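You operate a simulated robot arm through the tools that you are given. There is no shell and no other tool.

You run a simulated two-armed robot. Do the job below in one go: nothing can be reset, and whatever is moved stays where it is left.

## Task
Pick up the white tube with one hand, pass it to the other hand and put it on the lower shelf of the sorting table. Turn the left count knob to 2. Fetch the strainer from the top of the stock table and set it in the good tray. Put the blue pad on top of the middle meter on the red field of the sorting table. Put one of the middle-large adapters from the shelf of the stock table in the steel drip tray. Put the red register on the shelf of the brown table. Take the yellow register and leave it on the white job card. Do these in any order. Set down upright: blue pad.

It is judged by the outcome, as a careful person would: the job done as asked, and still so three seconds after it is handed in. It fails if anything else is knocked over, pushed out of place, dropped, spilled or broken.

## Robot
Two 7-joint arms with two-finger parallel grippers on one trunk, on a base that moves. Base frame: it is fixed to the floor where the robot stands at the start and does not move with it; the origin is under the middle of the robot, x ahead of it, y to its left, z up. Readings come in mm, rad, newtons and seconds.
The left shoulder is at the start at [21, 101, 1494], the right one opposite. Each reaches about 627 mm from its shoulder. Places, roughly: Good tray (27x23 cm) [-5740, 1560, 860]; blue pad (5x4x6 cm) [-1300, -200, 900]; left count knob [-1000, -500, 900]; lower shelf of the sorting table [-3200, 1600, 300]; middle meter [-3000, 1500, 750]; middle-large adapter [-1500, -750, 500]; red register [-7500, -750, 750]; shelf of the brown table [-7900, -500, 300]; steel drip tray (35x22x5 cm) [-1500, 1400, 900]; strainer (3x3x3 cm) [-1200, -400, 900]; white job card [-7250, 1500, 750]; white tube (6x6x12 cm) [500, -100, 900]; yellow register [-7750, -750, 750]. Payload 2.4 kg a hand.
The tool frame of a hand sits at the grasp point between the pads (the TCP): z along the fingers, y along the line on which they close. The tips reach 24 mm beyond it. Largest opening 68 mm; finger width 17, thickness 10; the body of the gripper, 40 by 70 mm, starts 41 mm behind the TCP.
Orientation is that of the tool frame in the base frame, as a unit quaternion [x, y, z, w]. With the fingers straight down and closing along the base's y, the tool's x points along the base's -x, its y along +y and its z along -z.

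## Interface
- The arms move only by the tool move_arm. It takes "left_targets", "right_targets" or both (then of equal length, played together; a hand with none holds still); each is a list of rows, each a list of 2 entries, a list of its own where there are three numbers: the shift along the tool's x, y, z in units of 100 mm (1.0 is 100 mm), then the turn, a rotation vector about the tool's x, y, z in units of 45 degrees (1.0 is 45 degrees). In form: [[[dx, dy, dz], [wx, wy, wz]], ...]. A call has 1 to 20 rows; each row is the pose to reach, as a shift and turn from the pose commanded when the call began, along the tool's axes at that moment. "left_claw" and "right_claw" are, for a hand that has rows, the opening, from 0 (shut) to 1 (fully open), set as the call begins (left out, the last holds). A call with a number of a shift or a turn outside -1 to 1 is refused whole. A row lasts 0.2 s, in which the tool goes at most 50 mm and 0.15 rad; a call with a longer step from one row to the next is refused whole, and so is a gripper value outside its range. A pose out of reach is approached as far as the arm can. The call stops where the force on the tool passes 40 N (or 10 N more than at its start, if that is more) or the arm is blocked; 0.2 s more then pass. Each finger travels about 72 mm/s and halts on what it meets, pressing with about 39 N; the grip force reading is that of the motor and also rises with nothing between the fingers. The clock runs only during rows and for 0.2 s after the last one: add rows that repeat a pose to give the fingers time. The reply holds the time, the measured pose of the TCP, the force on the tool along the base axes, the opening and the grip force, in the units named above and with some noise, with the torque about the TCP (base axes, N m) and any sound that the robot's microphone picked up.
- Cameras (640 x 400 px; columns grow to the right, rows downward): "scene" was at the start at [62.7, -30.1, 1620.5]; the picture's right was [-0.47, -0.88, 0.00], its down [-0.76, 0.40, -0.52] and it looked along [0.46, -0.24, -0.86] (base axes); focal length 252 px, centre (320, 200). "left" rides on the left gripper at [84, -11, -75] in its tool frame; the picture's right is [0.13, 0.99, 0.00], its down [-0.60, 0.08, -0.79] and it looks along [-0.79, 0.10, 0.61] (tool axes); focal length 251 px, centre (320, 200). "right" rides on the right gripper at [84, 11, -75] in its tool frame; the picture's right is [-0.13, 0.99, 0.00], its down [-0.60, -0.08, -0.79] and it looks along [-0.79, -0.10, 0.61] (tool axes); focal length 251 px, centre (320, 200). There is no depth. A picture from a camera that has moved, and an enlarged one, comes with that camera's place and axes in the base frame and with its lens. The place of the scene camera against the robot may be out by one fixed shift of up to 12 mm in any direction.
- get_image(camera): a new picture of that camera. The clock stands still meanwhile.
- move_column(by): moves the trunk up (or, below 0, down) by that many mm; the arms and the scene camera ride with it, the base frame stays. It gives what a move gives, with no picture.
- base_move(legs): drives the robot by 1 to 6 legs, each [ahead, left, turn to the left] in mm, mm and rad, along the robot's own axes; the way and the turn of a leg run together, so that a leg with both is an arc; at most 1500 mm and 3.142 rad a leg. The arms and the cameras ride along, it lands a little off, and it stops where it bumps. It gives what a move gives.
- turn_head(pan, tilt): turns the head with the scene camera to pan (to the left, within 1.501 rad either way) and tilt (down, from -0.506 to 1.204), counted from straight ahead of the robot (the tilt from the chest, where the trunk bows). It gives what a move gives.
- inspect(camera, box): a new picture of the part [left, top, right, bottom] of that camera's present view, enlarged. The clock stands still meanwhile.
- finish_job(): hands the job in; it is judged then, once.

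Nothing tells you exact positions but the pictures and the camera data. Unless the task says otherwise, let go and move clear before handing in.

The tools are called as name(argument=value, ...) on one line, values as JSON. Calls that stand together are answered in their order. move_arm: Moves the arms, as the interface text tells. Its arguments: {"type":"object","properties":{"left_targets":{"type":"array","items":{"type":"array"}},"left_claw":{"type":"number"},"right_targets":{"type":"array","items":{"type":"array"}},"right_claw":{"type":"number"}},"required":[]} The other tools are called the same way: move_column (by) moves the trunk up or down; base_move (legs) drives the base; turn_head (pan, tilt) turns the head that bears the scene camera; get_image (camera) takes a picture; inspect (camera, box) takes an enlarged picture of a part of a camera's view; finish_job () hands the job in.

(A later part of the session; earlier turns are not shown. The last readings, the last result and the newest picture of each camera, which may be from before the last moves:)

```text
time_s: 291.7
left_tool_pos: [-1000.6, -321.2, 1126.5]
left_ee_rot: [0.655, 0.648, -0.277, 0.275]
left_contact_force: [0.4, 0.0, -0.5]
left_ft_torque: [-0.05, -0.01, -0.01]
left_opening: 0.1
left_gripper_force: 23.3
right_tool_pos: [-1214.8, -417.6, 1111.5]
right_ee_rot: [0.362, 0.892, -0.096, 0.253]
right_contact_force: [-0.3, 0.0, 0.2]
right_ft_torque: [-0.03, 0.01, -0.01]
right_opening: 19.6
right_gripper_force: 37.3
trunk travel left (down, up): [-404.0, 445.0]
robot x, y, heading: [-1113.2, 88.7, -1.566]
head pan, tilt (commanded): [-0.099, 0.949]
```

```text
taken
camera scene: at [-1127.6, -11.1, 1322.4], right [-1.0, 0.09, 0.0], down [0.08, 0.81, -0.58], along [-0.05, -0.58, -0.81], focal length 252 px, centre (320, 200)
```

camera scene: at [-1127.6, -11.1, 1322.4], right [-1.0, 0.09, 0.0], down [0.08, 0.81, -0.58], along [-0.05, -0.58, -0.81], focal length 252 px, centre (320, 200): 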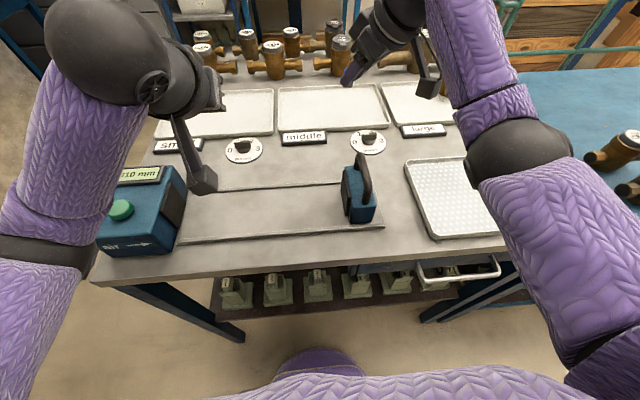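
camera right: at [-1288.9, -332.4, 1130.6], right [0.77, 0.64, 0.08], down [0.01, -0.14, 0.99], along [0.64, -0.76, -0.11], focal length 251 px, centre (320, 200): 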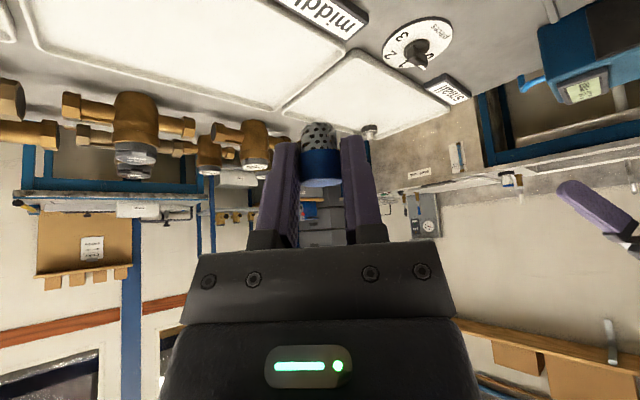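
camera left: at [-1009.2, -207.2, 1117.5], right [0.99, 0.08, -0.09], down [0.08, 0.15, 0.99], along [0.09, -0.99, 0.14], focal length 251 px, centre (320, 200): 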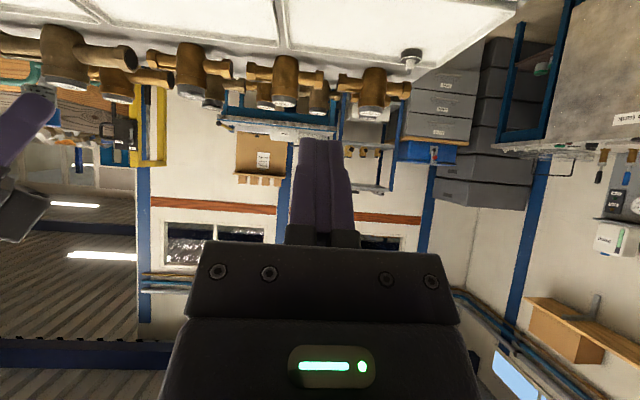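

The left hand points straight ahead and the knob's centre is at about (-988, -469) in both cameras. I drive 30 mm closer, steepen the left hand to 60 degrees and bring the closed fingertips near the bar's marked end.

base_move(legs=[[30, 0, 0]])

move_arm(left_targets=[[[0, 0, 0], [0, 0.11, 0]], [[0, 0, 0], [0, 0.22, 0]], [[0, 0, 0], [0, 0.333, 0]], [[0, 0, 0], [0, 0.333, 0]]])

get_image(camera="scene")

```text
time_s: 292.5
left_tool_pos: [-998.7, -352.9, 1126.8]
left_ee_rot: [0.655, 0.646, -0.277, 0.275]
left_contact_force: [-0.4, -0.1, 0.2]
left_ft_torque: [-0.02, -0.02, -0.01]
left_opening: 0.0
left_gripper_force: 23.5
right_tool_pos: [-1214.8, -446.8, 1109.7]
right_ee_rot: [0.361, 0.893, -0.094, 0.253]
right_contact_force: [0.9, -0.3, 0.6]
right_ft_torque: [0.01, 0.02, 0.02]
right_opening: 19.8
right_gripper_force: 37.5
trunk travel left (down, up): [-404.0, 445.0]
robot x, y, heading: [-1111.7, 62.3, -1.563]
head pan, tilt (commanded): [-0.099, 0.949]
```

```text
time_s: 293.5
left_tool_pos: [-999.3, -352.3, 1126.9]
left_ee_rot: [0.686, 0.678, -0.189, 0.188]
left_contact_force: [0.6, 0.4, 0.8]
left_ft_torque: [0.0, 0.02, 0.01]
left_opening: 0.0
left_gripper_force: 23.0
right_tool_pos: [-1216.5, -446.1, 1110.6]
right_ee_rot: [0.361, 0.893, -0.096, 0.252]
right_contact_force: [-0.2, 0.5, 0.5]
right_ft_torque: [0.02, 0.0, 0.02]
right_opening: 20.0
right_gripper_force: 37.5
trunk travel left (down, up): [-404.0, 445.0]
robot x, y, heading: [-1116.2, 61.6, -1.565]
head pan, tilt (commanded): [-0.099, 0.949]
```

```text
taken
camera scene: at [-1127.5, -41.2, 1322.4], right [-1.0, 0.09, 0.0], down [0.08, 0.81, -0.58], along [-0.05, -0.58, -0.81], focal length 252 px, centre (320, 200)
```

scene: 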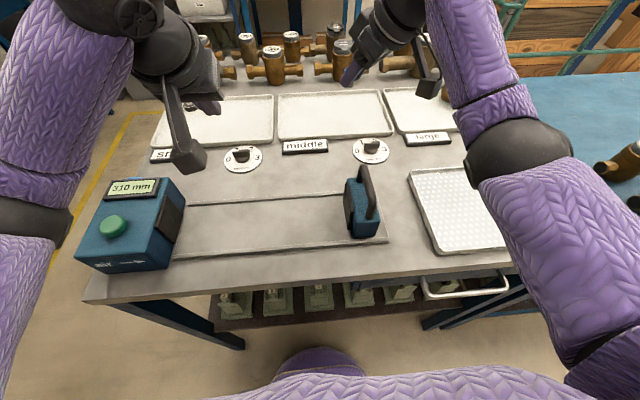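

I move the left fingertips down towards the start position just in front of the bar's marked end.

move_arm(left_targets=[[[-0.1, 0.08, 0.23], [0, 0, 0]], [[-0.19, 0.16, 0.47], [0, 0, 0]], [[-0.29, 0.24, 0.7], [0, 0, 0]], [[-0.385, 0.32, 0.93], [0, 0, 0]], [[-0.385, 0.32, 0.93], [0, 0, 0]]])

move_arm(left_targets=[[[0.1, 0, 0.17], [0, 0, 0]], [[0.21, 0, 0.34], [0, 0, 0]], [[0.31, 0, 0.52], [0, 0, 0]], [[0.4, 0, 0.67], [0, 0, 0]], [[0.4, 0, 0.67], [0, 0, 0]]])

inspect(camera="scene", box=[180, 110, 300, 200])

get_image(camera="left")

```text
time_s: 294.7
left_tool_pos: [-968.2, -432.6, 1068.7]
left_ee_rot: [0.685, 0.677, -0.19, 0.189]
left_contact_force: [0.5, 0.2, 0.0]
left_ft_torque: [0.01, -0.03, 0.0]
left_opening: 0.0
left_gripper_force: 23.5
right_tool_pos: [-1214.4, -446.9, 1110.6]
right_ee_rot: [0.36, 0.893, -0.095, 0.253]
right_contact_force: [0.8, 0.0, -0.4]
right_ft_torque: [0.0, -0.04, -0.02]
right_opening: 19.9
right_gripper_force: 37.1
trunk travel left (down, up): [-404.0, 445.0]
robot x, y, heading: [-1113.6, 65.1, -1.566]
head pan, tilt (commanded): [-0.099, 0.949]
```

```text
time_s: 295.9
left_tool_pos: [-969.1, -432.8, 989.9]
left_ee_rot: [0.686, 0.677, -0.19, 0.188]
left_contact_force: [0.9, -0.7, 0.1]
left_ft_torque: [0.01, -0.02, -0.02]
left_opening: 0.1
left_gripper_force: 23.8
right_tool_pos: [-1215.2, -445.8, 1109.0]
right_ee_rot: [0.362, 0.892, -0.096, 0.253]
right_contact_force: [-0.8, 0.4, 0.3]
right_ft_torque: [-0.01, 0.0, 0.01]
right_opening: 19.8
right_gripper_force: 37.0
trunk travel left (down, up): [-404.0, 445.0]
robot x, y, heading: [-1115.4, 61.6, -1.566]
head pan, tilt (commanded): [-0.099, 0.949]
```

```text
4.44 times, centred on (240, 155) of scene
camera zoom: at [-1127.4, -41.2, 1322.4], right [-1.0, 0.09, 0.0], down [0.07, 0.81, -0.58], along [-0.05, -0.58, -0.81], focal length 1120 px, centre (676, 400)
```

zoom: 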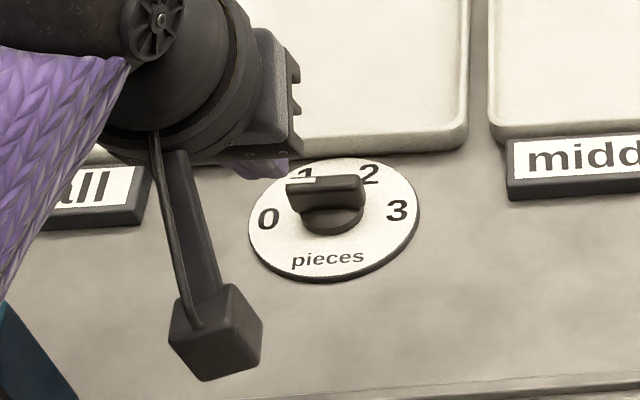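

```text
taken
camera left: at [-977.5, -320.5, 1008.6], right [0.99, 0.1, -0.06], down [0.08, -0.11, 0.99], along [0.09, -0.99, -0.12], focal length 251 px, centre (320, 200)
```

left: 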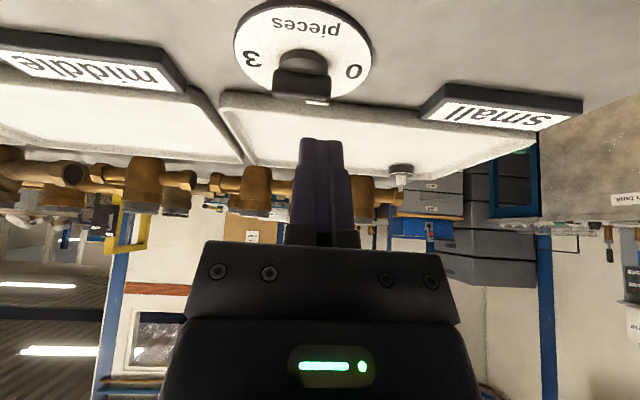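

The left camera now sees the knob well. I zoom to measure its centre from here.

inspect(camera="left", box=[210, 0, 410, 150])

```text
2.67 times, centred on (310, 75) of left
camera zoom: at [-977.5, -320.5, 1008.6], right [0.99, 0.1, -0.06], down [0.08, -0.11, 0.99], along [0.09, -0.99, -0.12], focal length 670 px, centre (347, 533)
```

zoom: 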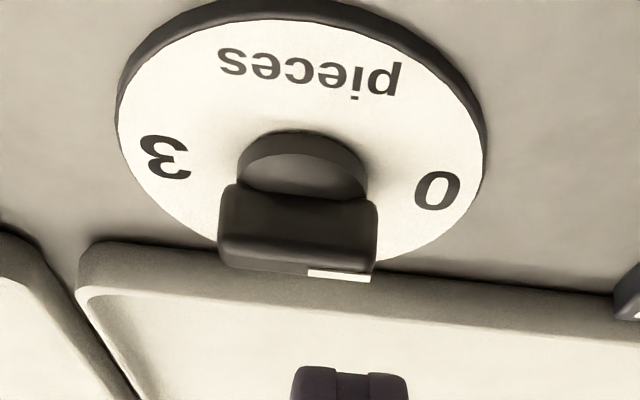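

From the left camera the knob's centre is (-981, -470) with the bar spanning x -998 to -961. I shift the fingertips 7 mm left and lower them to the bar's height, just in front of it.

move_arm(left_targets=[[[0.05, 0.03, 0.09], [0, 0, 0]], [[0.1, 0.07, 0.17], [0, 0, 0]], [[0.155, 0.07, 0.26], [0, 0, 0]], [[0.21, 0.07, 0.35], [0, 0, 0]], [[0.257, 0.07, 0.43], [0, 0, 0]], [[0.257, 0.07, 0.43], [0, 0, 0]]])

get_image(camera="left")

inspect(camera="scene", box=[180, 110, 300, 200])

```text
time_s: 297.3
left_tool_pos: [-961.9, -433.1, 939.6]
left_ee_rot: [0.686, 0.677, -0.189, 0.188]
left_contact_force: [0.8, -0.6, 0.0]
left_ft_torque: [-0.01, -0.01, -0.02]
left_opening: 0.0
left_gripper_force: 23.6
right_tool_pos: [-1215.0, -447.5, 1110.1]
right_ee_rot: [0.361, 0.892, -0.096, 0.253]
right_contact_force: [0.1, -0.3, 0.5]
right_ft_torque: [0.01, 0.0, 0.01]
right_opening: 19.4
right_gripper_force: 37.5
trunk travel left (down, up): [-404.0, 445.0]
robot x, y, heading: [-1112.5, 58.9, -1.56]
head pan, tilt (commanded): [-0.099, 0.949]
```

```text
taken
camera left: at [-970.8, -320.7, 958.9], right [0.99, 0.1, -0.06], down [0.08, -0.11, 0.99], along [0.09, -0.99, -0.12], focal length 251 px, centre (320, 200)
```

left: 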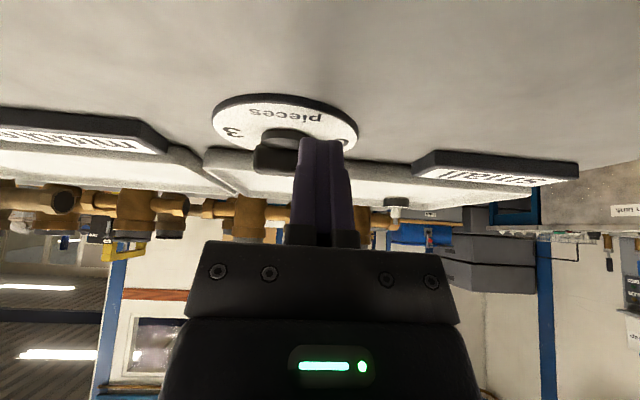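

```text
4.44 times, centred on (240, 155) of scene
camera zoom: at [-1127.4, -41.2, 1322.4], right [-1.0, 0.09, 0.0], down [0.08, 0.81, -0.58], along [-0.05, -0.58, -0.81], focal length 1120 px, centre (676, 400)
```

zoom: 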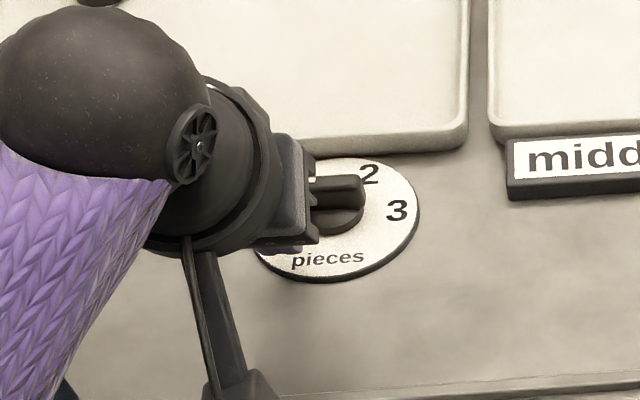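

The fingertips are in front of the bar's marked half. I push forward slowly 36 mm to swing the bar.

move_arm(left_targets=[[[-0.034, 0, 0.02], [0, 0, 0]], [[-0.069, 0, 0.041], [0, 0, 0]], [[-0.1, 0, 0.06], [0, 0, 0]], [[-0.13, 0, 0.077], [0, 0, 0]], [[-0.16, 0, 0.095], [0, 0, 0]], [[-0.19, 0, 0.113], [0, 0, 0]], [[-0.215, 0, 0.128], [0, 0, 0]], [[-0.24, 0, 0.143], [0, 0, 0]], [[-0.265, 0, 0.158], [0, 0, 0]], [[-0.29, 0, 0.173], [0, 0, 0]], [[-0.309, 0, 0.185], [0, 0, 0]], [[-0.309, 0, 0.185], [0, 0, 0]]])

get_image(camera="left")

inspect(camera="scene", box=[180, 110, 300, 200])

```text
time_s: 299.9
left_tool_pos: [-961.9, -468.1, 938.3]
left_ee_rot: [0.686, 0.677, -0.19, 0.188]
left_contact_force: [-0.4, 0.3, -0.1]
left_ft_torque: [0.01, 0.01, 0.0]
left_opening: 0.1
left_gripper_force: 23.5
right_tool_pos: [-1214.4, -446.8, 1109.3]
right_ee_rot: [0.361, 0.892, -0.096, 0.253]
right_contact_force: [0.1, -0.3, -0.3]
right_ft_torque: [0.01, -0.01, 0.0]
right_opening: 20.0
right_gripper_force: 37.1
trunk travel left (down, up): [-404.0, 445.0]
robot x, y, heading: [-1112.0, 59.7, -1.566]
head pan, tilt (commanded): [-0.099, 0.949]
```

```text
taken
camera left: at [-971.1, -357.0, 958.9], right [0.99, 0.1, -0.06], down [0.08, -0.11, 0.99], along [0.09, -0.99, -0.12], focal length 251 px, centre (320, 200)
```

left: 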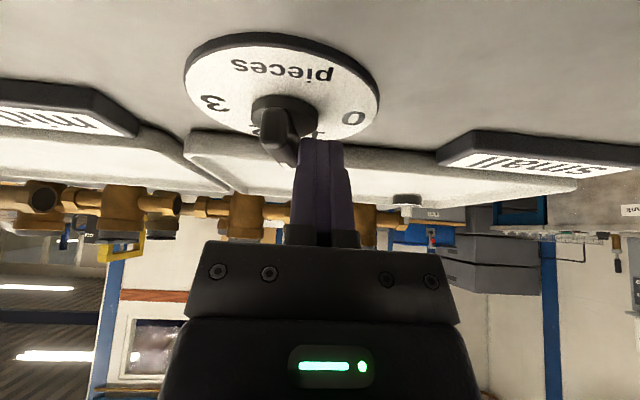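

```text
4.44 times, centred on (240, 155) of scene
camera zoom: at [-1127.5, -41.2, 1322.4], right [-1.0, 0.09, 0.0], down [0.08, 0.81, -0.58], along [-0.05, -0.58, -0.81], focal length 1120 px, centre (676, 400)
```

zoom: 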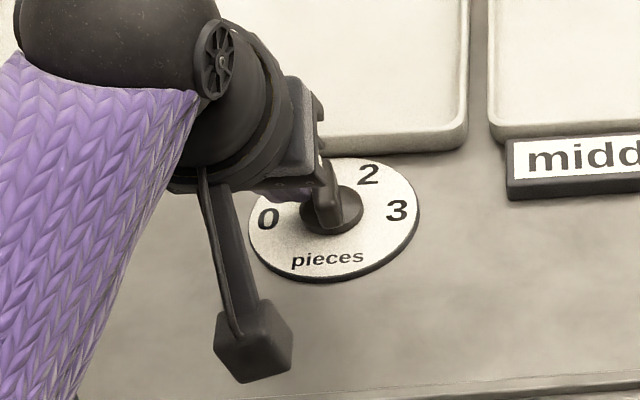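

The bar has swung to about 1. I now push it to the right in small steps, towards 2.

move_arm(left_targets=[[[0, -0.02, 0], [0, 0, 0]], [[0, -0.04, 0], [0, 0, 0]], [[0, -0.06, 0], [0, 0, 0]], [[0, -0.08, 0], [0, 0, 0]], [[0, -0.1, 0], [0, 0, 0]], [[0, -0.115, 0], [0, 0, 0]], [[0, -0.115, 0], [0, 0, 0]]])

get_image(camera="left")

inspect(camera="scene", box=[180, 110, 300, 200])

```text
time_s: 301.5
left_tool_pos: [-965.8, -469.2, 938.2]
left_ee_rot: [0.682, 0.68, -0.186, 0.192]
left_contact_force: [12.9, -0.6, -0.3]
left_ft_torque: [0.04, -0.17, 0.09]
left_opening: 0.3
left_gripper_force: 24.2
right_tool_pos: [-1210.9, -448.1, 1109.1]
right_ee_rot: [0.359, 0.894, -0.094, 0.253]
right_contact_force: [1.0, 0.2, 0.4]
right_ft_torque: [0.02, -0.01, 0.01]
right_opening: 19.8
right_gripper_force: 36.9
trunk travel left (down, up): [-404.0, 445.0]
robot x, y, heading: [-1114.2, 60.6, -1.565]
head pan, tilt (commanded): [-0.099, 0.949]
stopped in row 7 (left hand): the force on the tool passed its limit at 43 N (the readings are from after the stop); the commanded pose is now the measured one
```

```text
taken
camera left: at [-975.8, -356.8, 958.6], right [0.99, 0.11, -0.06], down [0.07, -0.11, 0.99], along [0.1, -0.99, -0.12], focal length 251 px, centre (320, 200)
```

left: 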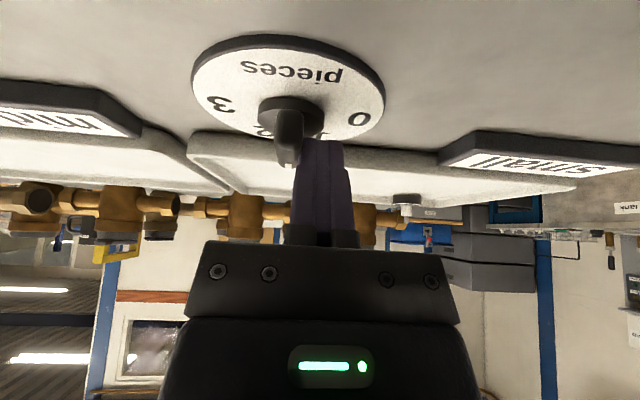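

```text
4.44 times, centred on (240, 155) of scene
camera zoom: at [-1125.1, -41.7, 1322.2], right [-1.0, 0.09, 0.0], down [0.07, 0.81, -0.58], along [-0.05, -0.58, -0.81], focal length 1120 px, centre (676, 400)
```

zoom: 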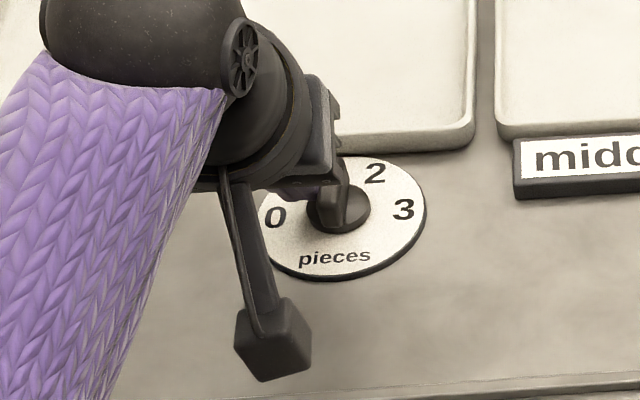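

The knob is stiff: it stands about half-way between 1 and 2 now. The bar now runs fore and aft, so I will instead grip it with the left fingers and turn it; first I rise and open.

move_arm(left_targets=[[[-0.02, 0.03, -0.02], [0, 0, 0]], [[-0.1, 0.03, -0.17], [0, 0, 0]], [[-0.19, 0.03, -0.32], [0, 0, 0]], [[-0.25, 0.03, -0.43], [0, 0, 0]], [[-0.22, -0.06, -0.45], [0, 0, 0]], [[-0.188, -0.15, -0.471], [0, 0, 0]], [[-0.188, -0.15, -0.471], [0, 0, 0]]], left_claw=0.5)

get_image(camera="left")

inspect(camera="scene", box=[180, 110, 300, 200])

```text
time_s: 303.1
left_tool_pos: [-985.0, -460.6, 989.1]
left_ee_rot: [0.683, 0.679, -0.187, 0.192]
left_contact_force: [0.1, -0.3, -0.3]
left_ft_torque: [0.04, 0.01, -0.02]
left_opening: 33.9
left_gripper_force: 0.1
right_tool_pos: [-1212.9, -447.6, 1109.9]
right_ee_rot: [0.36, 0.893, -0.096, 0.253]
right_contact_force: [-1.2, -0.3, 0.2]
right_ft_torque: [-0.04, -0.02, -0.02]
right_opening: 19.7
right_gripper_force: 38.3
trunk travel left (down, up): [-404.0, 445.0]
robot x, y, heading: [-1112.3, 59.4, -1.561]
head pan, tilt (commanded): [-0.099, 0.949]
```

```text
taken
camera left: at [-994.3, -348.1, 1009.3], right [0.99, 0.11, -0.06], down [0.07, -0.11, 0.99], along [0.1, -0.99, -0.11], focal length 251 px, centre (320, 200)
```

left: 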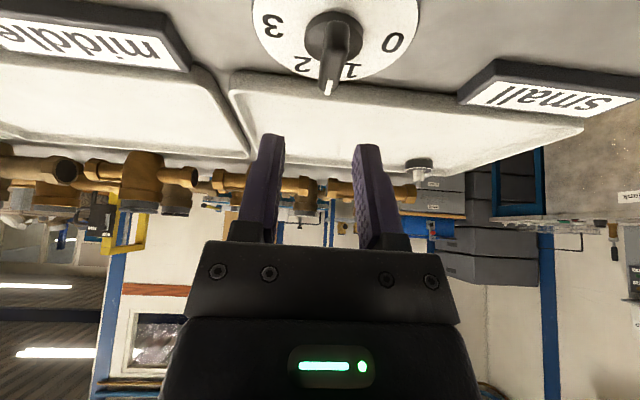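

```text
4.44 times, centred on (240, 155) of scene
camera zoom: at [-1126.7, -41.3, 1322.4], right [-1.0, 0.09, 0.0], down [0.07, 0.81, -0.58], along [-0.05, -0.58, -0.81], focal length 1120 px, centre (676, 400)
```

zoom: 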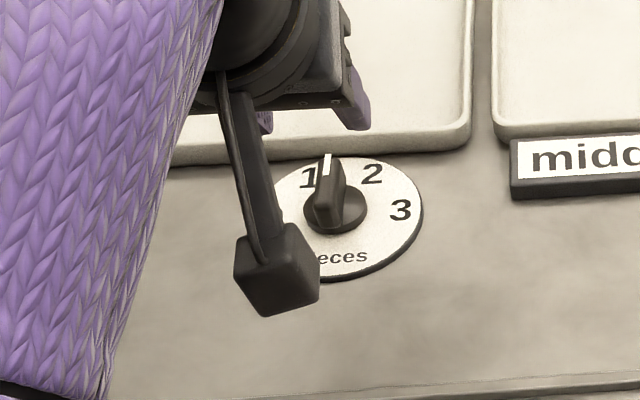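

The pointer stands midway between 1 and 2, pointing straight away from me. I centre the open fingers on the bar and lower.

move_arm(left_targets=[[[0.05, 0.05, 0.09], [0, 0, 0]], [[0.1, 0.05, 0.17], [0, 0, 0]], [[0.155, 0.05, 0.26], [0, 0, 0]], [[0.21, 0.05, 0.35], [0, 0, 0]], [[0.25, 0.05, 0.42], [0, 0, 0]], [[0.25, 0.05, 0.42], [0, 0, 0]]])

get_image(camera="left")

```text
time_s: 304.5
left_tool_pos: [-978.3, -459.9, 940.7]
left_ee_rot: [0.683, 0.679, -0.188, 0.191]
left_contact_force: [0.6, 0.7, 0.0]
left_ft_torque: [0.02, -0.01, -0.01]
left_opening: 34.0
left_gripper_force: 0.0
right_tool_pos: [-1213.5, -446.3, 1110.0]
right_ee_rot: [0.36, 0.893, -0.095, 0.254]
right_contact_force: [-0.9, 0.2, 0.4]
right_ft_torque: [-0.01, 0.01, -0.01]
right_opening: 20.2
right_gripper_force: 37.0
trunk travel left (down, up): [-404.0, 445.0]
robot x, y, heading: [-1112.1, 63.2, -1.558]
head pan, tilt (commanded): [-0.099, 0.949]
```

```text
taken
camera left: at [-988.7, -348.6, 960.0], right [0.99, 0.11, -0.06], down [0.07, -0.11, 0.99], along [0.1, -0.99, -0.12], focal length 251 px, centre (320, 200)
```

left: 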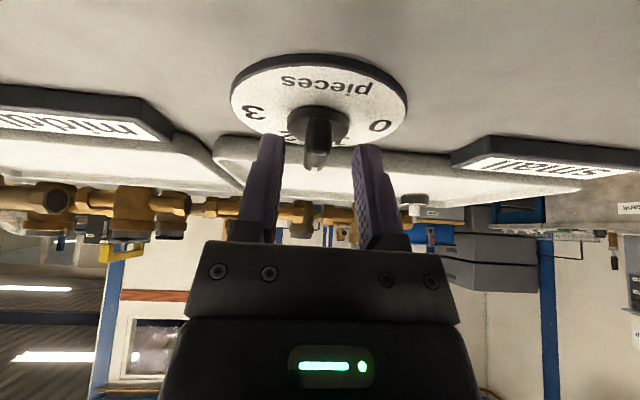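

The bar is between the fingers. I close on it.

move_arm(left_targets=[[[0, 0, 0], [0, 0, 0]], [[0, 0, 0], [0, 0, 0]], [[0, 0, 0], [0, 0, 0]]], left_claw=0)

get_image(camera="left")

```text
time_s: 305.3
left_tool_pos: [-980.3, -461.4, 940.9]
left_ee_rot: [0.685, 0.679, -0.187, 0.19]
left_contact_force: [-7.9, 2.1, -4.3]
left_ft_torque: [-0.28, 0.42, -0.13]
left_opening: 11.9
left_gripper_force: 33.0
right_tool_pos: [-1214.9, -447.7, 1110.2]
right_ee_rot: [0.361, 0.893, -0.094, 0.253]
right_contact_force: [0.1, -0.3, 0.5]
right_ft_torque: [0.03, 0.02, -0.01]
right_opening: 19.9
right_gripper_force: 37.2
trunk travel left (down, up): [-404.0, 445.0]
robot x, y, heading: [-1111.3, 62.0, -1.564]
head pan, tilt (commanded): [-0.099, 0.949]
```

```text
taken
camera left: at [-990.1, -348.6, 960.1], right [0.99, 0.1, -0.06], down [0.07, -0.11, 0.99], along [0.1, -0.99, -0.12], focal length 251 px, centre (320, 200)
```

left: 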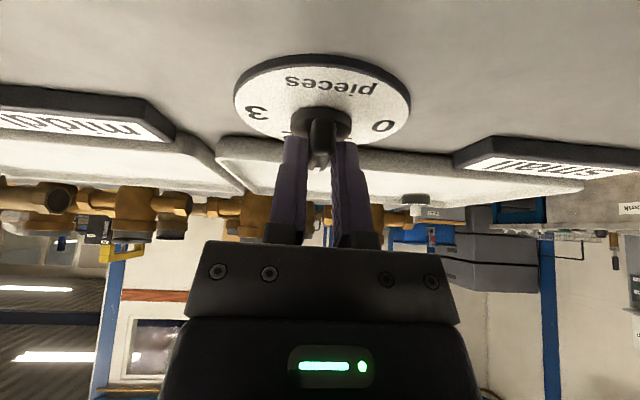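

Gripped. I rotate the hand about the knob's vertical axis by 30 degrees clockwise.

move_arm(left_targets=[[[0, 0.006, 0], [0.057, 0, 0.096]], [[0, 0.012, 0], [0.114, 0, 0.191]], [[-0.004, 0.018, 0.002], [0.171, 0, 0.287]], [[-0.006, 0.025, 0.004], [0.229, 0, 0.383]], [[-0.008, 0.032, 0.005], [0.286, 0, 0.478]], [[-0.01, 0.04, 0.006], [0.343, 0, 0.574]], [[-0.01, 0.04, 0.006], [0.343, 0, 0.574]]])

get_image(camera="left")

inspect(camera="scene", box=[180, 110, 300, 200])

```text
time_s: 306.9
left_tool_pos: [-973.7, -462.9, 940.4]
left_ee_rot: [0.837, 0.479, -0.229, 0.136]
left_contact_force: [4.4, -4.0, -0.8]
left_ft_torque: [0.12, -0.01, 0.06]
left_opening: 11.7
left_gripper_force: 32.7
right_tool_pos: [-1212.4, -447.0, 1110.6]
right_ee_rot: [0.359, 0.893, -0.095, 0.253]
right_contact_force: [-0.1, -0.2, -0.4]
right_ft_torque: [-0.01, -0.01, 0.04]
right_opening: 19.8
right_gripper_force: 37.6
trunk travel left (down, up): [-404.0, 445.0]
robot x, y, heading: [-1114.9, 63.6, -1.56]
head pan, tilt (commanded): [-0.099, 0.949]
```

```text
taken
camera left: at [-926.3, -360.2, 960.6], right [0.91, -0.41, -0.06], down [0.0, -0.13, 0.99], along [-0.41, -0.9, -0.12], focal length 251 px, centre (320, 200)
```

left: 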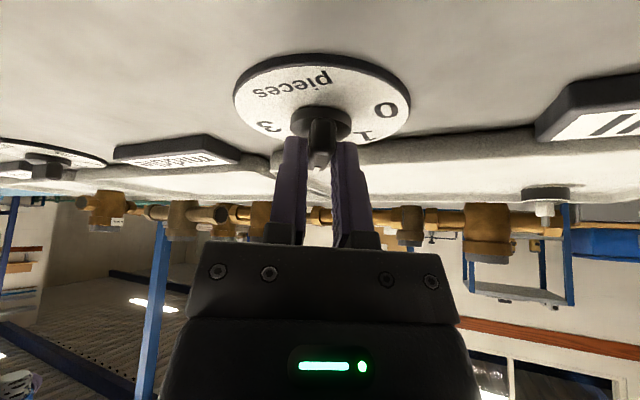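

```text
4.44 times, centred on (240, 155) of scene
camera zoom: at [-1125.8, -42.0, 1322.4], right [-1.0, 0.09, 0.0], down [0.07, 0.81, -0.58], along [-0.05, -0.58, -0.81], focal length 1120 px, centre (676, 400)
```

zoom: 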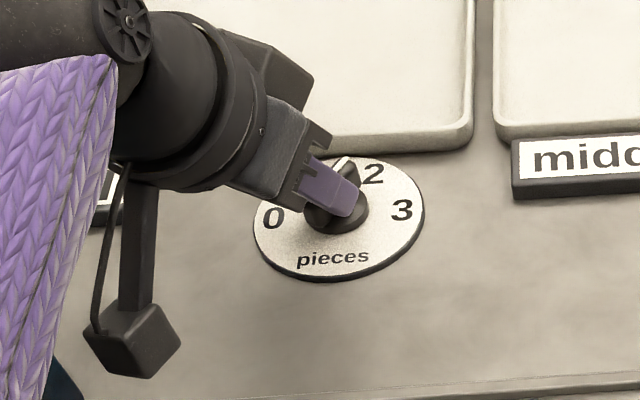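

The hand turned 30 degrees with the bar. I open, rise, and check where the pointer stands.

move_arm(left_targets=[[[0, 0, 0], [0, 0, 0]], [[0, 0, 0], [0, 0, 0]], [[-0.1, 0, -0.17], [0, 0, 0]], [[-0.2, 0, -0.34], [0, 0, 0]], [[-0.3, 0, -0.5], [0, 0, 0]], [[-0.4, 0, -0.68], [0, 0, 0]], [[-0.4, 0, -0.68], [0, 0, 0]]], left_claw=0.5)

inspect(camera="left", box=[220, 0, 420, 130])

inspect(camera="scene", box=[180, 110, 300, 200])

```text
time_s: 308.5
left_tool_pos: [-974.5, -461.6, 1019.5]
left_ee_rot: [0.837, 0.478, -0.229, 0.135]
left_contact_force: [0.0, 0.2, 1.3]
left_ft_torque: [-0.01, -0.01, -0.02]
left_opening: 33.9
left_gripper_force: 0.1
right_tool_pos: [-1213.7, -448.1, 1110.1]
right_ee_rot: [0.36, 0.893, -0.095, 0.253]
right_contact_force: [0.8, 0.3, -0.6]
right_ft_torque: [-0.01, -0.02, 0.03]
right_opening: 19.7
right_gripper_force: 37.7
trunk travel left (down, up): [-404.0, 445.0]
robot x, y, heading: [-1111.7, 63.7, -1.563]
head pan, tilt (commanded): [-0.099, 0.949]
```

```text
3.08 times, centred on (320, 65) of left
camera zoom: at [-928.2, -358.9, 1040.2], right [0.91, -0.41, -0.06], down [0.0, -0.13, 0.99], along [-0.41, -0.9, -0.12], focal length 774 px, centre (320, 615)
```

zoom: 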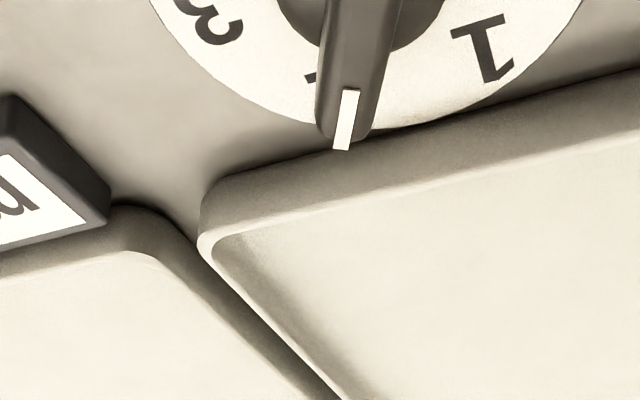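

```text
4.44 times, centred on (240, 155) of scene
camera zoom: at [-1126.7, -41.3, 1322.4], right [-1.0, 0.09, 0.0], down [0.07, 0.81, -0.58], along [-0.05, -0.58, -0.81], focal length 1120 px, centre (676, 400)
```

zoom: 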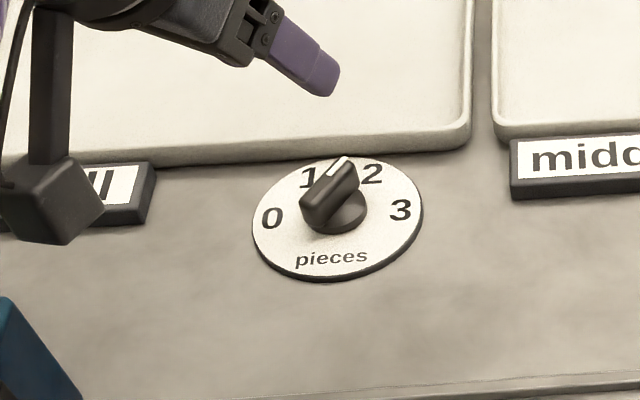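

The pointer is on 2. I back away from the table now.

base_move(legs=[[-420, 0, 0]])

inspect(camera="scene", box=[200, 60, 460, 220])

get_image(camera="scene")

```text
time_s: 311.1
left_tool_pos: [-980.8, -38.9, 1019.2]
left_ee_rot: [0.837, 0.478, -0.23, 0.136]
left_contact_force: [-0.4, -0.2, -0.3]
left_ft_torque: [0.02, -0.03, 0.01]
left_opening: 34.1
left_gripper_force: 0.0
right_tool_pos: [-1217.9, -24.0, 1109.6]
right_ee_rot: [0.359, 0.893, -0.095, 0.253]
right_contact_force: [0.2, -0.6, 0.6]
right_ft_torque: [-0.01, 0.01, 0.02]
right_opening: 19.7
right_gripper_force: 37.3
trunk travel left (down, up): [-404.0, 445.0]
robot x, y, heading: [-1113.9, 485.4, -1.564]
head pan, tilt (commanded): [-0.099, 0.949]
```

```text
2.46 times, centred on (330, 140) of scene
camera zoom: at [-1130.8, 382.0, 1322.4], right [-1.0, 0.09, 0.0], down [0.07, 0.81, -0.58], along [-0.05, -0.58, -0.81], focal length 620 px, centre (295, 348)
```

zoom: 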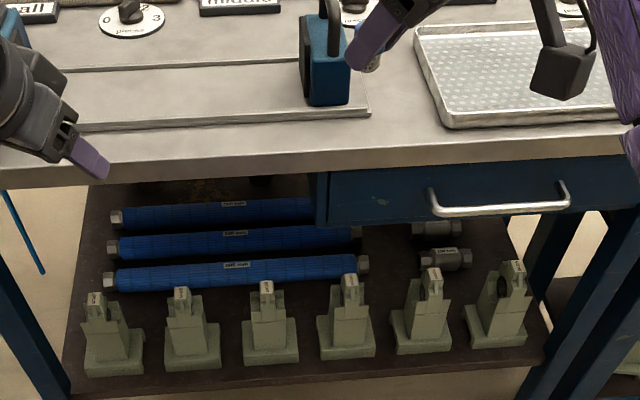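

```text
taken
camera scene: at [-1130.8, 382.0, 1322.4], right [-1.0, 0.09, 0.0], down [0.07, 0.81, -0.58], along [-0.05, -0.58, -0.81], focal length 252 px, centre (320, 200)
```

scene: 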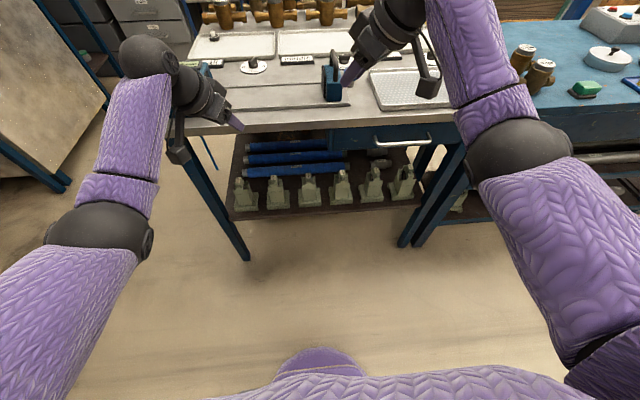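

I use this view to read the labels on the shelf parts.

inspect(camera="scene", box=[360, 140, 420, 200])

inspect(camera="scene", box=[225, 165, 345, 220])

```text
6.67 times, centred on (390, 170) of scene
camera zoom: at [-1130.8, 382.0, 1322.4], right [-1.0, 0.09, 0.0], down [0.07, 0.81, -0.58], along [-0.05, -0.58, -0.81], focal length 1679 px, centre (-147, 400)
```

zoom: 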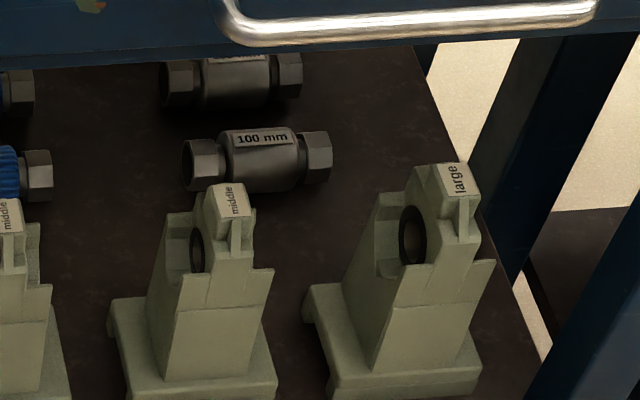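

```text
5.33 times, centred on (285, 192) of scene
camera zoom: at [-1130.8, 382.0, 1322.4], right [-1.0, 0.09, 0.0], down [0.07, 0.81, -0.58], along [-0.05, -0.58, -0.81], focal length 1343 px, centre (507, 240)
```

zoom: 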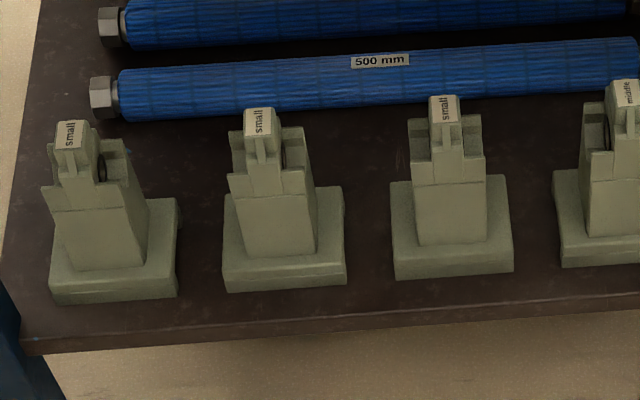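

The green stands are clamps (small/middle/large) and the grey pieces are 100 mm spacers, so the middle-large adapters must be the dark fittings at the back right. I pull both hands in for driving and go round behind the table.

move_arm(right_targets=[[[0.12, 0.145, -0.07], [0, 0, 0]], [[0.24, 0.29, -0.14], [0, 0, 0]], [[0.36, 0.43, -0.21], [0, 0, 0]], [[0.476, 0.578, -0.282], [0, 0, 0]], [[0.476, 0.578, -0.282], [0, 0, 0]]], left_targets=[[[0.15, -0.1, -0.09], [0, 0, 0]], [[0.3, -0.2, -0.18], [0, 0, 0]], [[0.45, -0.3, -0.27], [0, 0, 0]], [[0.59, -0.406, -0.358], [0, 0, 0]], [[0.59, -0.406, -0.358], [0, 0, 0]]])

base_move(legs=[[0, 0, 1.5708], [860, 0, 0], [0, 0, -1.5708]])

turn_head(pan=-0.4, tilt=0.4)

get_image(camera="scene")

```text
time_s: 312.3
left_tool_pos: [-979.9, 42.1, 1021.1]
left_ee_rot: [0.837, 0.478, -0.229, 0.136]
left_contact_force: [0.3, -0.1, 0.1]
left_ft_torque: [-0.01, 0.0, -0.02]
left_opening: 34.0
left_gripper_force: 0.0
right_tool_pos: [-1218.6, 56.7, 1110.1]
right_ee_rot: [0.359, 0.893, -0.095, 0.252]
right_contact_force: [0.7, 0.8, -0.7]
right_ft_torque: [0.03, 0.0, 0.02]
right_opening: 19.6
right_gripper_force: 37.4
trunk travel left (down, up): [-404.0, 445.0]
robot x, y, heading: [-1118.9, 484.2, -1.565]
head pan, tilt (commanded): [-0.099, 0.949]
```

```text
time_s: 324.6
left_tool_pos: [-119.9, 62.0, 1019.2]
left_ee_rot: [0.836, 0.48, -0.229, 0.136]
left_contact_force: [0.7, 0.3, 0.4]
left_ft_torque: [-0.01, -0.02, 0.03]
left_opening: 34.0
left_gripper_force: 0.0
right_tool_pos: [-358.8, 75.8, 1109.9]
right_ee_rot: [0.359, 0.893, -0.095, 0.254]
right_contact_force: [0.9, 0.0, -0.2]
right_ft_torque: [0.01, 0.0, 0.03]
right_opening: 20.0
right_gripper_force: 37.8
trunk travel left (down, up): [-404.0, 445.0]
robot x, y, heading: [-259.2, 503.1, -1.558]
head pan, tilt (commanded): [-0.099, 0.949]
```

```text
time_s: 325.6
left_tool_pos: [-119.5, 62.2, 1020.2]
left_ee_rot: [0.837, 0.479, -0.228, 0.135]
left_contact_force: [0.3, 0.0, -0.4]
left_ft_torque: [-0.05, 0.04, -0.04]
left_opening: 34.1
left_gripper_force: 0.2
right_tool_pos: [-359.4, 75.3, 1109.9]
right_ee_rot: [0.359, 0.893, -0.095, 0.252]
right_contact_force: [0.4, 0.2, 0.2]
right_ft_torque: [0.01, -0.05, 0.01]
right_opening: 19.8
right_gripper_force: 37.2
trunk travel left (down, up): [-404.0, 445.0]
robot x, y, heading: [-260.5, 500.2, -1.561]
head pan, tilt (commanded): [-0.4, 0.4]
```

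```text
taken
camera scene: at [-300.8, 387.9, 1368.9], right [-0.93, 0.38, 0.0], down [0.15, 0.36, -0.92], along [-0.35, -0.85, -0.39], focal length 252 px, centre (320, 200)
```

scene: 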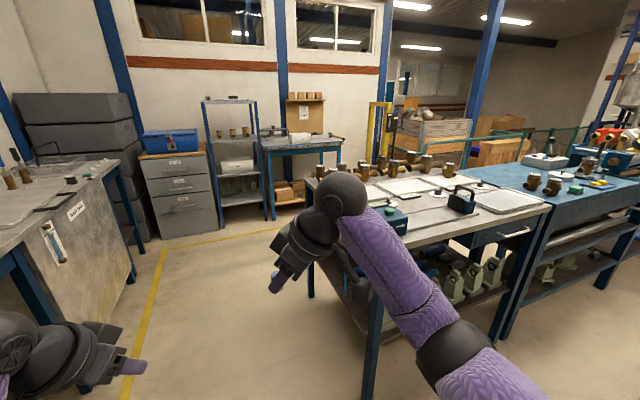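

The lane between the table's end and the sink bench is free. I drive down it and then behind the stock table.

base_move(legs=[[1500, 0, 0], [400, 0, 0], [0, 0, -1.5708]])

turn_head(pan=-0.5, tilt=0.4)

get_image(camera="scene")

```text
time_s: 338.9
left_tool_pos: [-688.9, -1527.3, 1019.8]
left_ee_rot: [0.928, -0.26, -0.258, -0.068]
left_contact_force: [-0.2, -0.4, -0.2]
left_ft_torque: [0.0, -0.01, -0.01]
left_opening: 33.9
left_gripper_force: 0.0
right_tool_pos: [-670.2, -1289.6, 1110.6]
right_ee_rot: [0.888, 0.37, -0.249, 0.11]
right_contact_force: [-0.2, 0.2, -0.5]
right_ft_torque: [0.01, 0.03, -0.01]
right_opening: 19.8
right_gripper_force: 37.8
trunk travel left (down, up): [-404.0, 445.0]
robot x, y, heading: [-242.1, -1398.9, 3.139]
head pan, tilt (commanded): [-0.4, 0.4]
```

```text
time_s: 339.6
left_tool_pos: [-688.1, -1526.9, 1020.3]
left_ee_rot: [0.928, -0.261, -0.257, -0.069]
left_contact_force: [0.0, 0.5, 0.3]
left_ft_torque: [-0.01, 0.01, 0.0]
left_opening: 34.0
left_gripper_force: 0.0
right_tool_pos: [-670.4, -1289.2, 1109.2]
right_ee_rot: [0.889, 0.369, -0.248, 0.11]
right_contact_force: [-0.2, 0.3, -0.4]
right_ft_torque: [0.0, 0.04, -0.02]
right_opening: 19.7
right_gripper_force: 37.5
trunk travel left (down, up): [-404.0, 445.0]
robot x, y, heading: [-244.4, -1402.3, 3.132]
head pan, tilt (commanded): [-0.499, 0.4]
```

```text
taken
camera scene: at [-365.8, -1350.5, 1369.0], right [0.48, 0.88, 0.0], down [0.34, -0.19, -0.92], along [-0.81, 0.44, -0.39], focal length 252 px, centre (320, 200)
```

scene: 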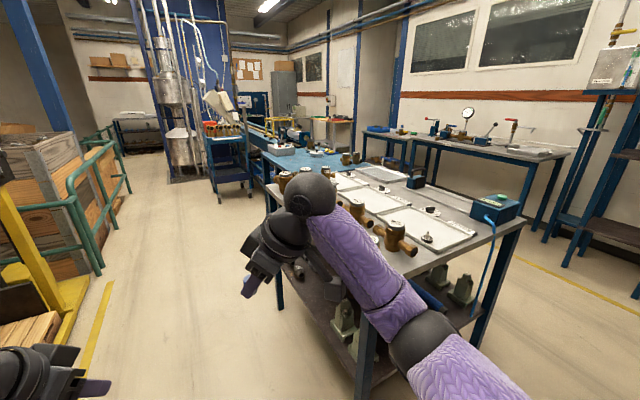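

I drive along the back of the table and face it from behind.

base_move(legs=[[1200, 0, 0], [0, 0, -1.5708]])

turn_head(pan=0.0, tilt=0.75)

get_image(camera="scene")

```text
time_s: 349.5
left_tool_pos: [-1563.8, -944.2, 1019.9]
left_ee_rot: [-0.466, 0.844, 0.132, 0.231]
left_contact_force: [0.7, -0.1, 0.7]
left_ft_torque: [0.03, 0.01, 0.02]
left_opening: 33.8
left_gripper_force: 0.1
right_tool_pos: [-1325.1, -965.2, 1110.3]
right_ee_rot: [0.887, -0.373, -0.252, -0.099]
right_contact_force: [-0.2, 0.0, 0.4]
right_ft_torque: [0.0, 0.02, 0.02]
right_opening: 19.5
right_gripper_force: 37.9
trunk travel left (down, up): [-404.0, 445.0]
robot x, y, heading: [-1440.2, -1392.6, 1.55]
head pan, tilt (commanded): [-0.499, 0.4]
```

```text
time_s: 350.4
left_tool_pos: [-1562.9, -944.2, 1019.9]
left_ee_rot: [-0.466, 0.844, 0.132, 0.231]
left_contact_force: [-0.2, 0.1, 0.6]
left_ft_torque: [-0.01, 0.0, 0.0]
left_opening: 34.0
left_gripper_force: 0.0
right_tool_pos: [-1326.3, -964.8, 1110.2]
right_ee_rot: [0.887, -0.373, -0.252, -0.099]
right_contact_force: [0.1, -1.1, -0.1]
right_ft_torque: [-0.03, 0.0, -0.02]
right_opening: 19.8
right_gripper_force: 37.6
trunk travel left (down, up): [-404.0, 445.0]
robot x, y, heading: [-1441.2, -1387.4, 1.547]
head pan, tilt (commanded): [0.0, 0.75]
```

```text
taken
camera scene: at [-1446.3, -1273.5, 1338.0], right [1.0, -0.02, 0.0], down [-0.01, -0.68, -0.73], along [0.02, 0.73, -0.68], focal length 252 px, centre (320, 200)
```

scene: 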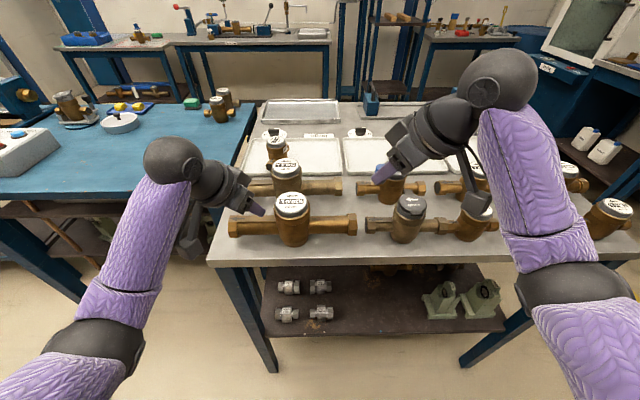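

From behind I see four small silver fittings on the shelf's near corner. I zoom in to read them.

inspect(camera="scene", box=[260, 265, 360, 335])

inspect(camera="scene", box=[210, 240, 530, 380])

```text
5.71 times, centred on (310, 300) of scene
camera zoom: at [-1446.3, -1273.5, 1338.0], right [1.0, -0.02, 0.0], down [-0.01, -0.68, -0.73], along [0.02, 0.73, -0.68], focal length 1439 px, centre (377, -371)
```

zoom: 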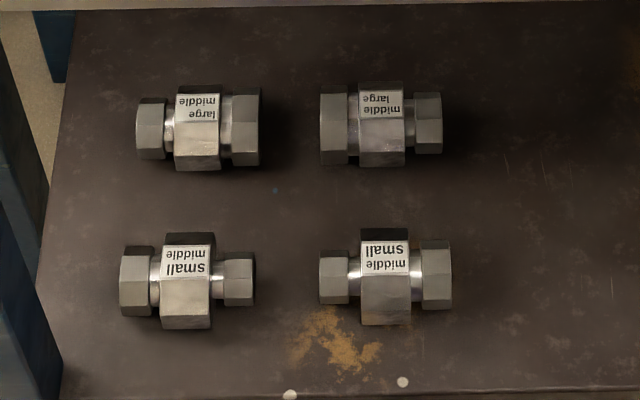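

```text
2.00 times, centred on (370, 310) of scene
camera zoom: at [-1446.3, -1273.5, 1338.0], right [1.0, -0.02, 0.0], down [-0.01, -0.68, -0.73], along [0.02, 0.73, -0.68], focal length 504 px, centre (220, -20)
```

zoom: 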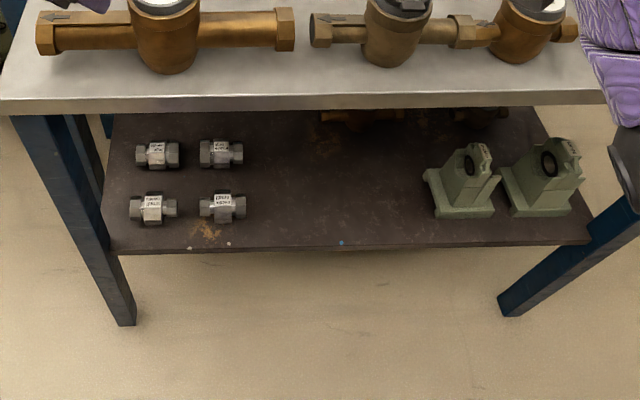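

The labels read "middle–large" on the two fittings in the far row and "small–middle" on the near row. I take the right-hand one of the far row, at about (-1427, -805). First I swing the right hand (with the strainer) out to the side.

move_arm(right_targets=[[[0.2, -0.02, -0.12], [0, 0, 0]], [[0.4, -0.03, -0.24], [0, 0, 0]], [[0.6, -0.05, -0.36], [0, 0, 0]], [[0.8, -0.07, -0.48], [0, 0, 0]], [[0.965, -0.08, -0.59], [0, 0, 0]], [[0.965, -0.08, -0.59], [0, 0, 0]]])

move_arm(right_targets=[[[0.2, -0.02, -0.12], [0, 0, 0]], [[0.4, -0.03, -0.24], [0, 0, 0]], [[0.6, -0.05, -0.36], [0, 0, 0]], [[0.8, -0.07, -0.48], [0, 0, 0]], [[0.8, -0.07, -0.48], [0, 0, 0]]])

get_image(camera="scene")

```text
time_s: 351.8
left_tool_pos: [-1563.5, -944.2, 1019.8]
left_ee_rot: [-0.467, 0.843, 0.133, 0.231]
left_contact_force: [-0.2, -0.2, -0.5]
left_ft_torque: [0.0, 0.0, -0.01]
left_opening: 34.1
left_gripper_force: 0.0
right_tool_pos: [-1240.4, -1040.1, 1109.0]
right_ee_rot: [0.887, -0.374, -0.252, -0.099]
right_contact_force: [-0.9, 0.0, -0.2]
right_ft_torque: [0.02, 0.0, 0.03]
right_opening: 19.6
right_gripper_force: 37.2
trunk travel left (down, up): [-404.0, 445.0]
robot x, y, heading: [-1439.9, -1389.8, 1.547]
head pan, tilt (commanded): [0.0, 0.75]
```

```text
time_s: 353.0
left_tool_pos: [-1563.9, -944.4, 1019.6]
left_ee_rot: [-0.466, 0.843, 0.133, 0.231]
left_contact_force: [-0.6, -0.1, -0.1]
left_ft_torque: [0.02, 0.01, 0.03]
left_opening: 33.8
left_gripper_force: 0.1
right_tool_pos: [-1169.3, -1101.8, 1109.6]
right_ee_rot: [0.887, -0.373, -0.251, -0.099]
right_contact_force: [-0.6, 0.1, -0.1]
right_ft_torque: [0.0, -0.02, 0.03]
right_opening: 19.4
right_gripper_force: 38.1
trunk travel left (down, up): [-404.0, 445.0]
robot x, y, heading: [-1442.3, -1389.3, 1.553]
head pan, tilt (commanded): [0.0, 0.75]
```

```text
taken
camera scene: at [-1446.3, -1273.7, 1337.9], right [1.0, -0.02, 0.0], down [-0.01, -0.68, -0.73], along [0.01, 0.73, -0.68], focal length 252 px, centre (320, 200)
```

scene: 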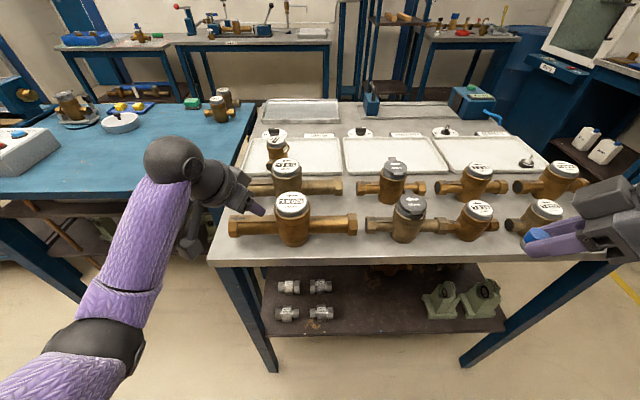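

I pull the left hand back from over the table and start turning it to fingers-down, camera to the left.

move_arm(left_targets=[[[0.14, -0.12, -0.13], [0, 0, 0]], [[0.28, -0.23, -0.26], [0.03, 0.05, 0.1]], [[0.42, -0.35, -0.39], [0.06, 0.1, 0.2]], [[0.55, -0.47, -0.52], [0.09, 0.155, 0.31]], [[0.69, -0.58, -0.65], [0.12, 0.21, 0.42]], [[0.69, -0.58, -0.65], [0.15, 0.26, 0.53]], [[0.69, -0.58, -0.65], [0.18, 0.31, 0.63]], [[0.69, -0.58, -0.65], [0.18, 0.31, 0.63]]])

move_arm(left_targets=[[[0, 0, 0], [0.03, 0.05, 0.1]], [[0, 0, 0], [0.06, 0.1, 0.2]], [[0, 0, 0], [0.09, 0.155, 0.31]], [[0, 0, 0], [0.12, 0.21, 0.42]], [[0, 0, 0], [0.15, 0.26, 0.53]], [[0, 0, 0], [0.18, 0.31, 0.63]], [[0, 0, 0], [0.18, 0.31, 0.63]]])

get_image(camera="scene")

```text
time_s: 354.1
left_tool_pos: [-1561.9, -1035.5, 1038.3]
left_ee_rot: [-0.345, 0.916, 0.101, 0.178]
left_contact_force: [10.5, 1.5, -4.2]
left_ft_torque: [0.23, 0.05, 0.8]
left_opening: 34.2
left_gripper_force: 0.0
right_tool_pos: [-1169.2, -1100.6, 1110.1]
right_ee_rot: [0.888, -0.373, -0.252, -0.099]
right_contact_force: [0.3, -0.7, 0.1]
right_ft_torque: [0.03, 0.01, 0.06]
right_opening: 19.5
right_gripper_force: 37.8
trunk travel left (down, up): [-404.0, 445.0]
robot x, y, heading: [-1440.9, -1390.1, 1.551]
head pan, tilt (commanded): [0.0, 0.75]
stopped in row 5 (left hand): the force on the tool passed its limit at 64 N (the readings are from after the stop); the commanded pose is now the measured one
```

```text
time_s: 354.7
left_tool_pos: [-1562.7, -1035.8, 1038.4]
left_ee_rot: [-0.288, 0.942, 0.085, 0.15]
left_contact_force: [3.1, 7.3, -3.3]
left_ft_torque: [0.01, -0.17, -0.37]
left_opening: 34.0
left_gripper_force: 0.1
right_tool_pos: [-1168.4, -1101.7, 1109.4]
right_ee_rot: [0.887, -0.373, -0.252, -0.098]
right_contact_force: [0.6, 0.4, -0.1]
right_ft_torque: [-0.03, 0.02, -0.01]
right_opening: 19.7
right_gripper_force: 37.1
trunk travel left (down, up): [-404.0, 445.0]
robot x, y, heading: [-1440.6, -1387.6, 1.548]
head pan, tilt (commanded): [0.0, 0.75]
stopped in row 2 (left hand): the force on the tool passed its limit at 43 N (the readings are from after the stop); the commanded pose is now the measured one
```

```text
taken
camera scene: at [-1446.3, -1273.7, 1337.9], right [1.0, -0.02, 0.0], down [-0.01, -0.68, -0.73], along [0.01, 0.73, -0.68], focal length 252 px, centre (320, 200)
```

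scene: 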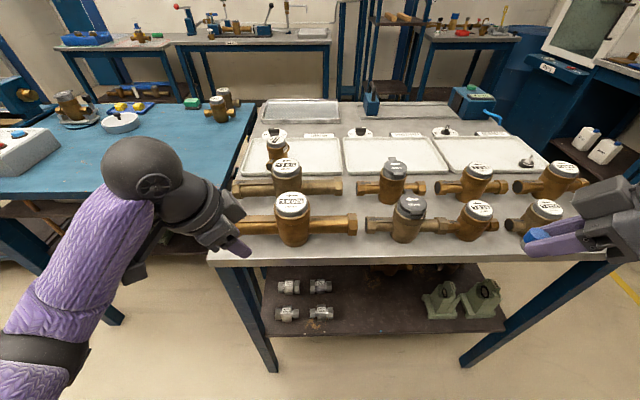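

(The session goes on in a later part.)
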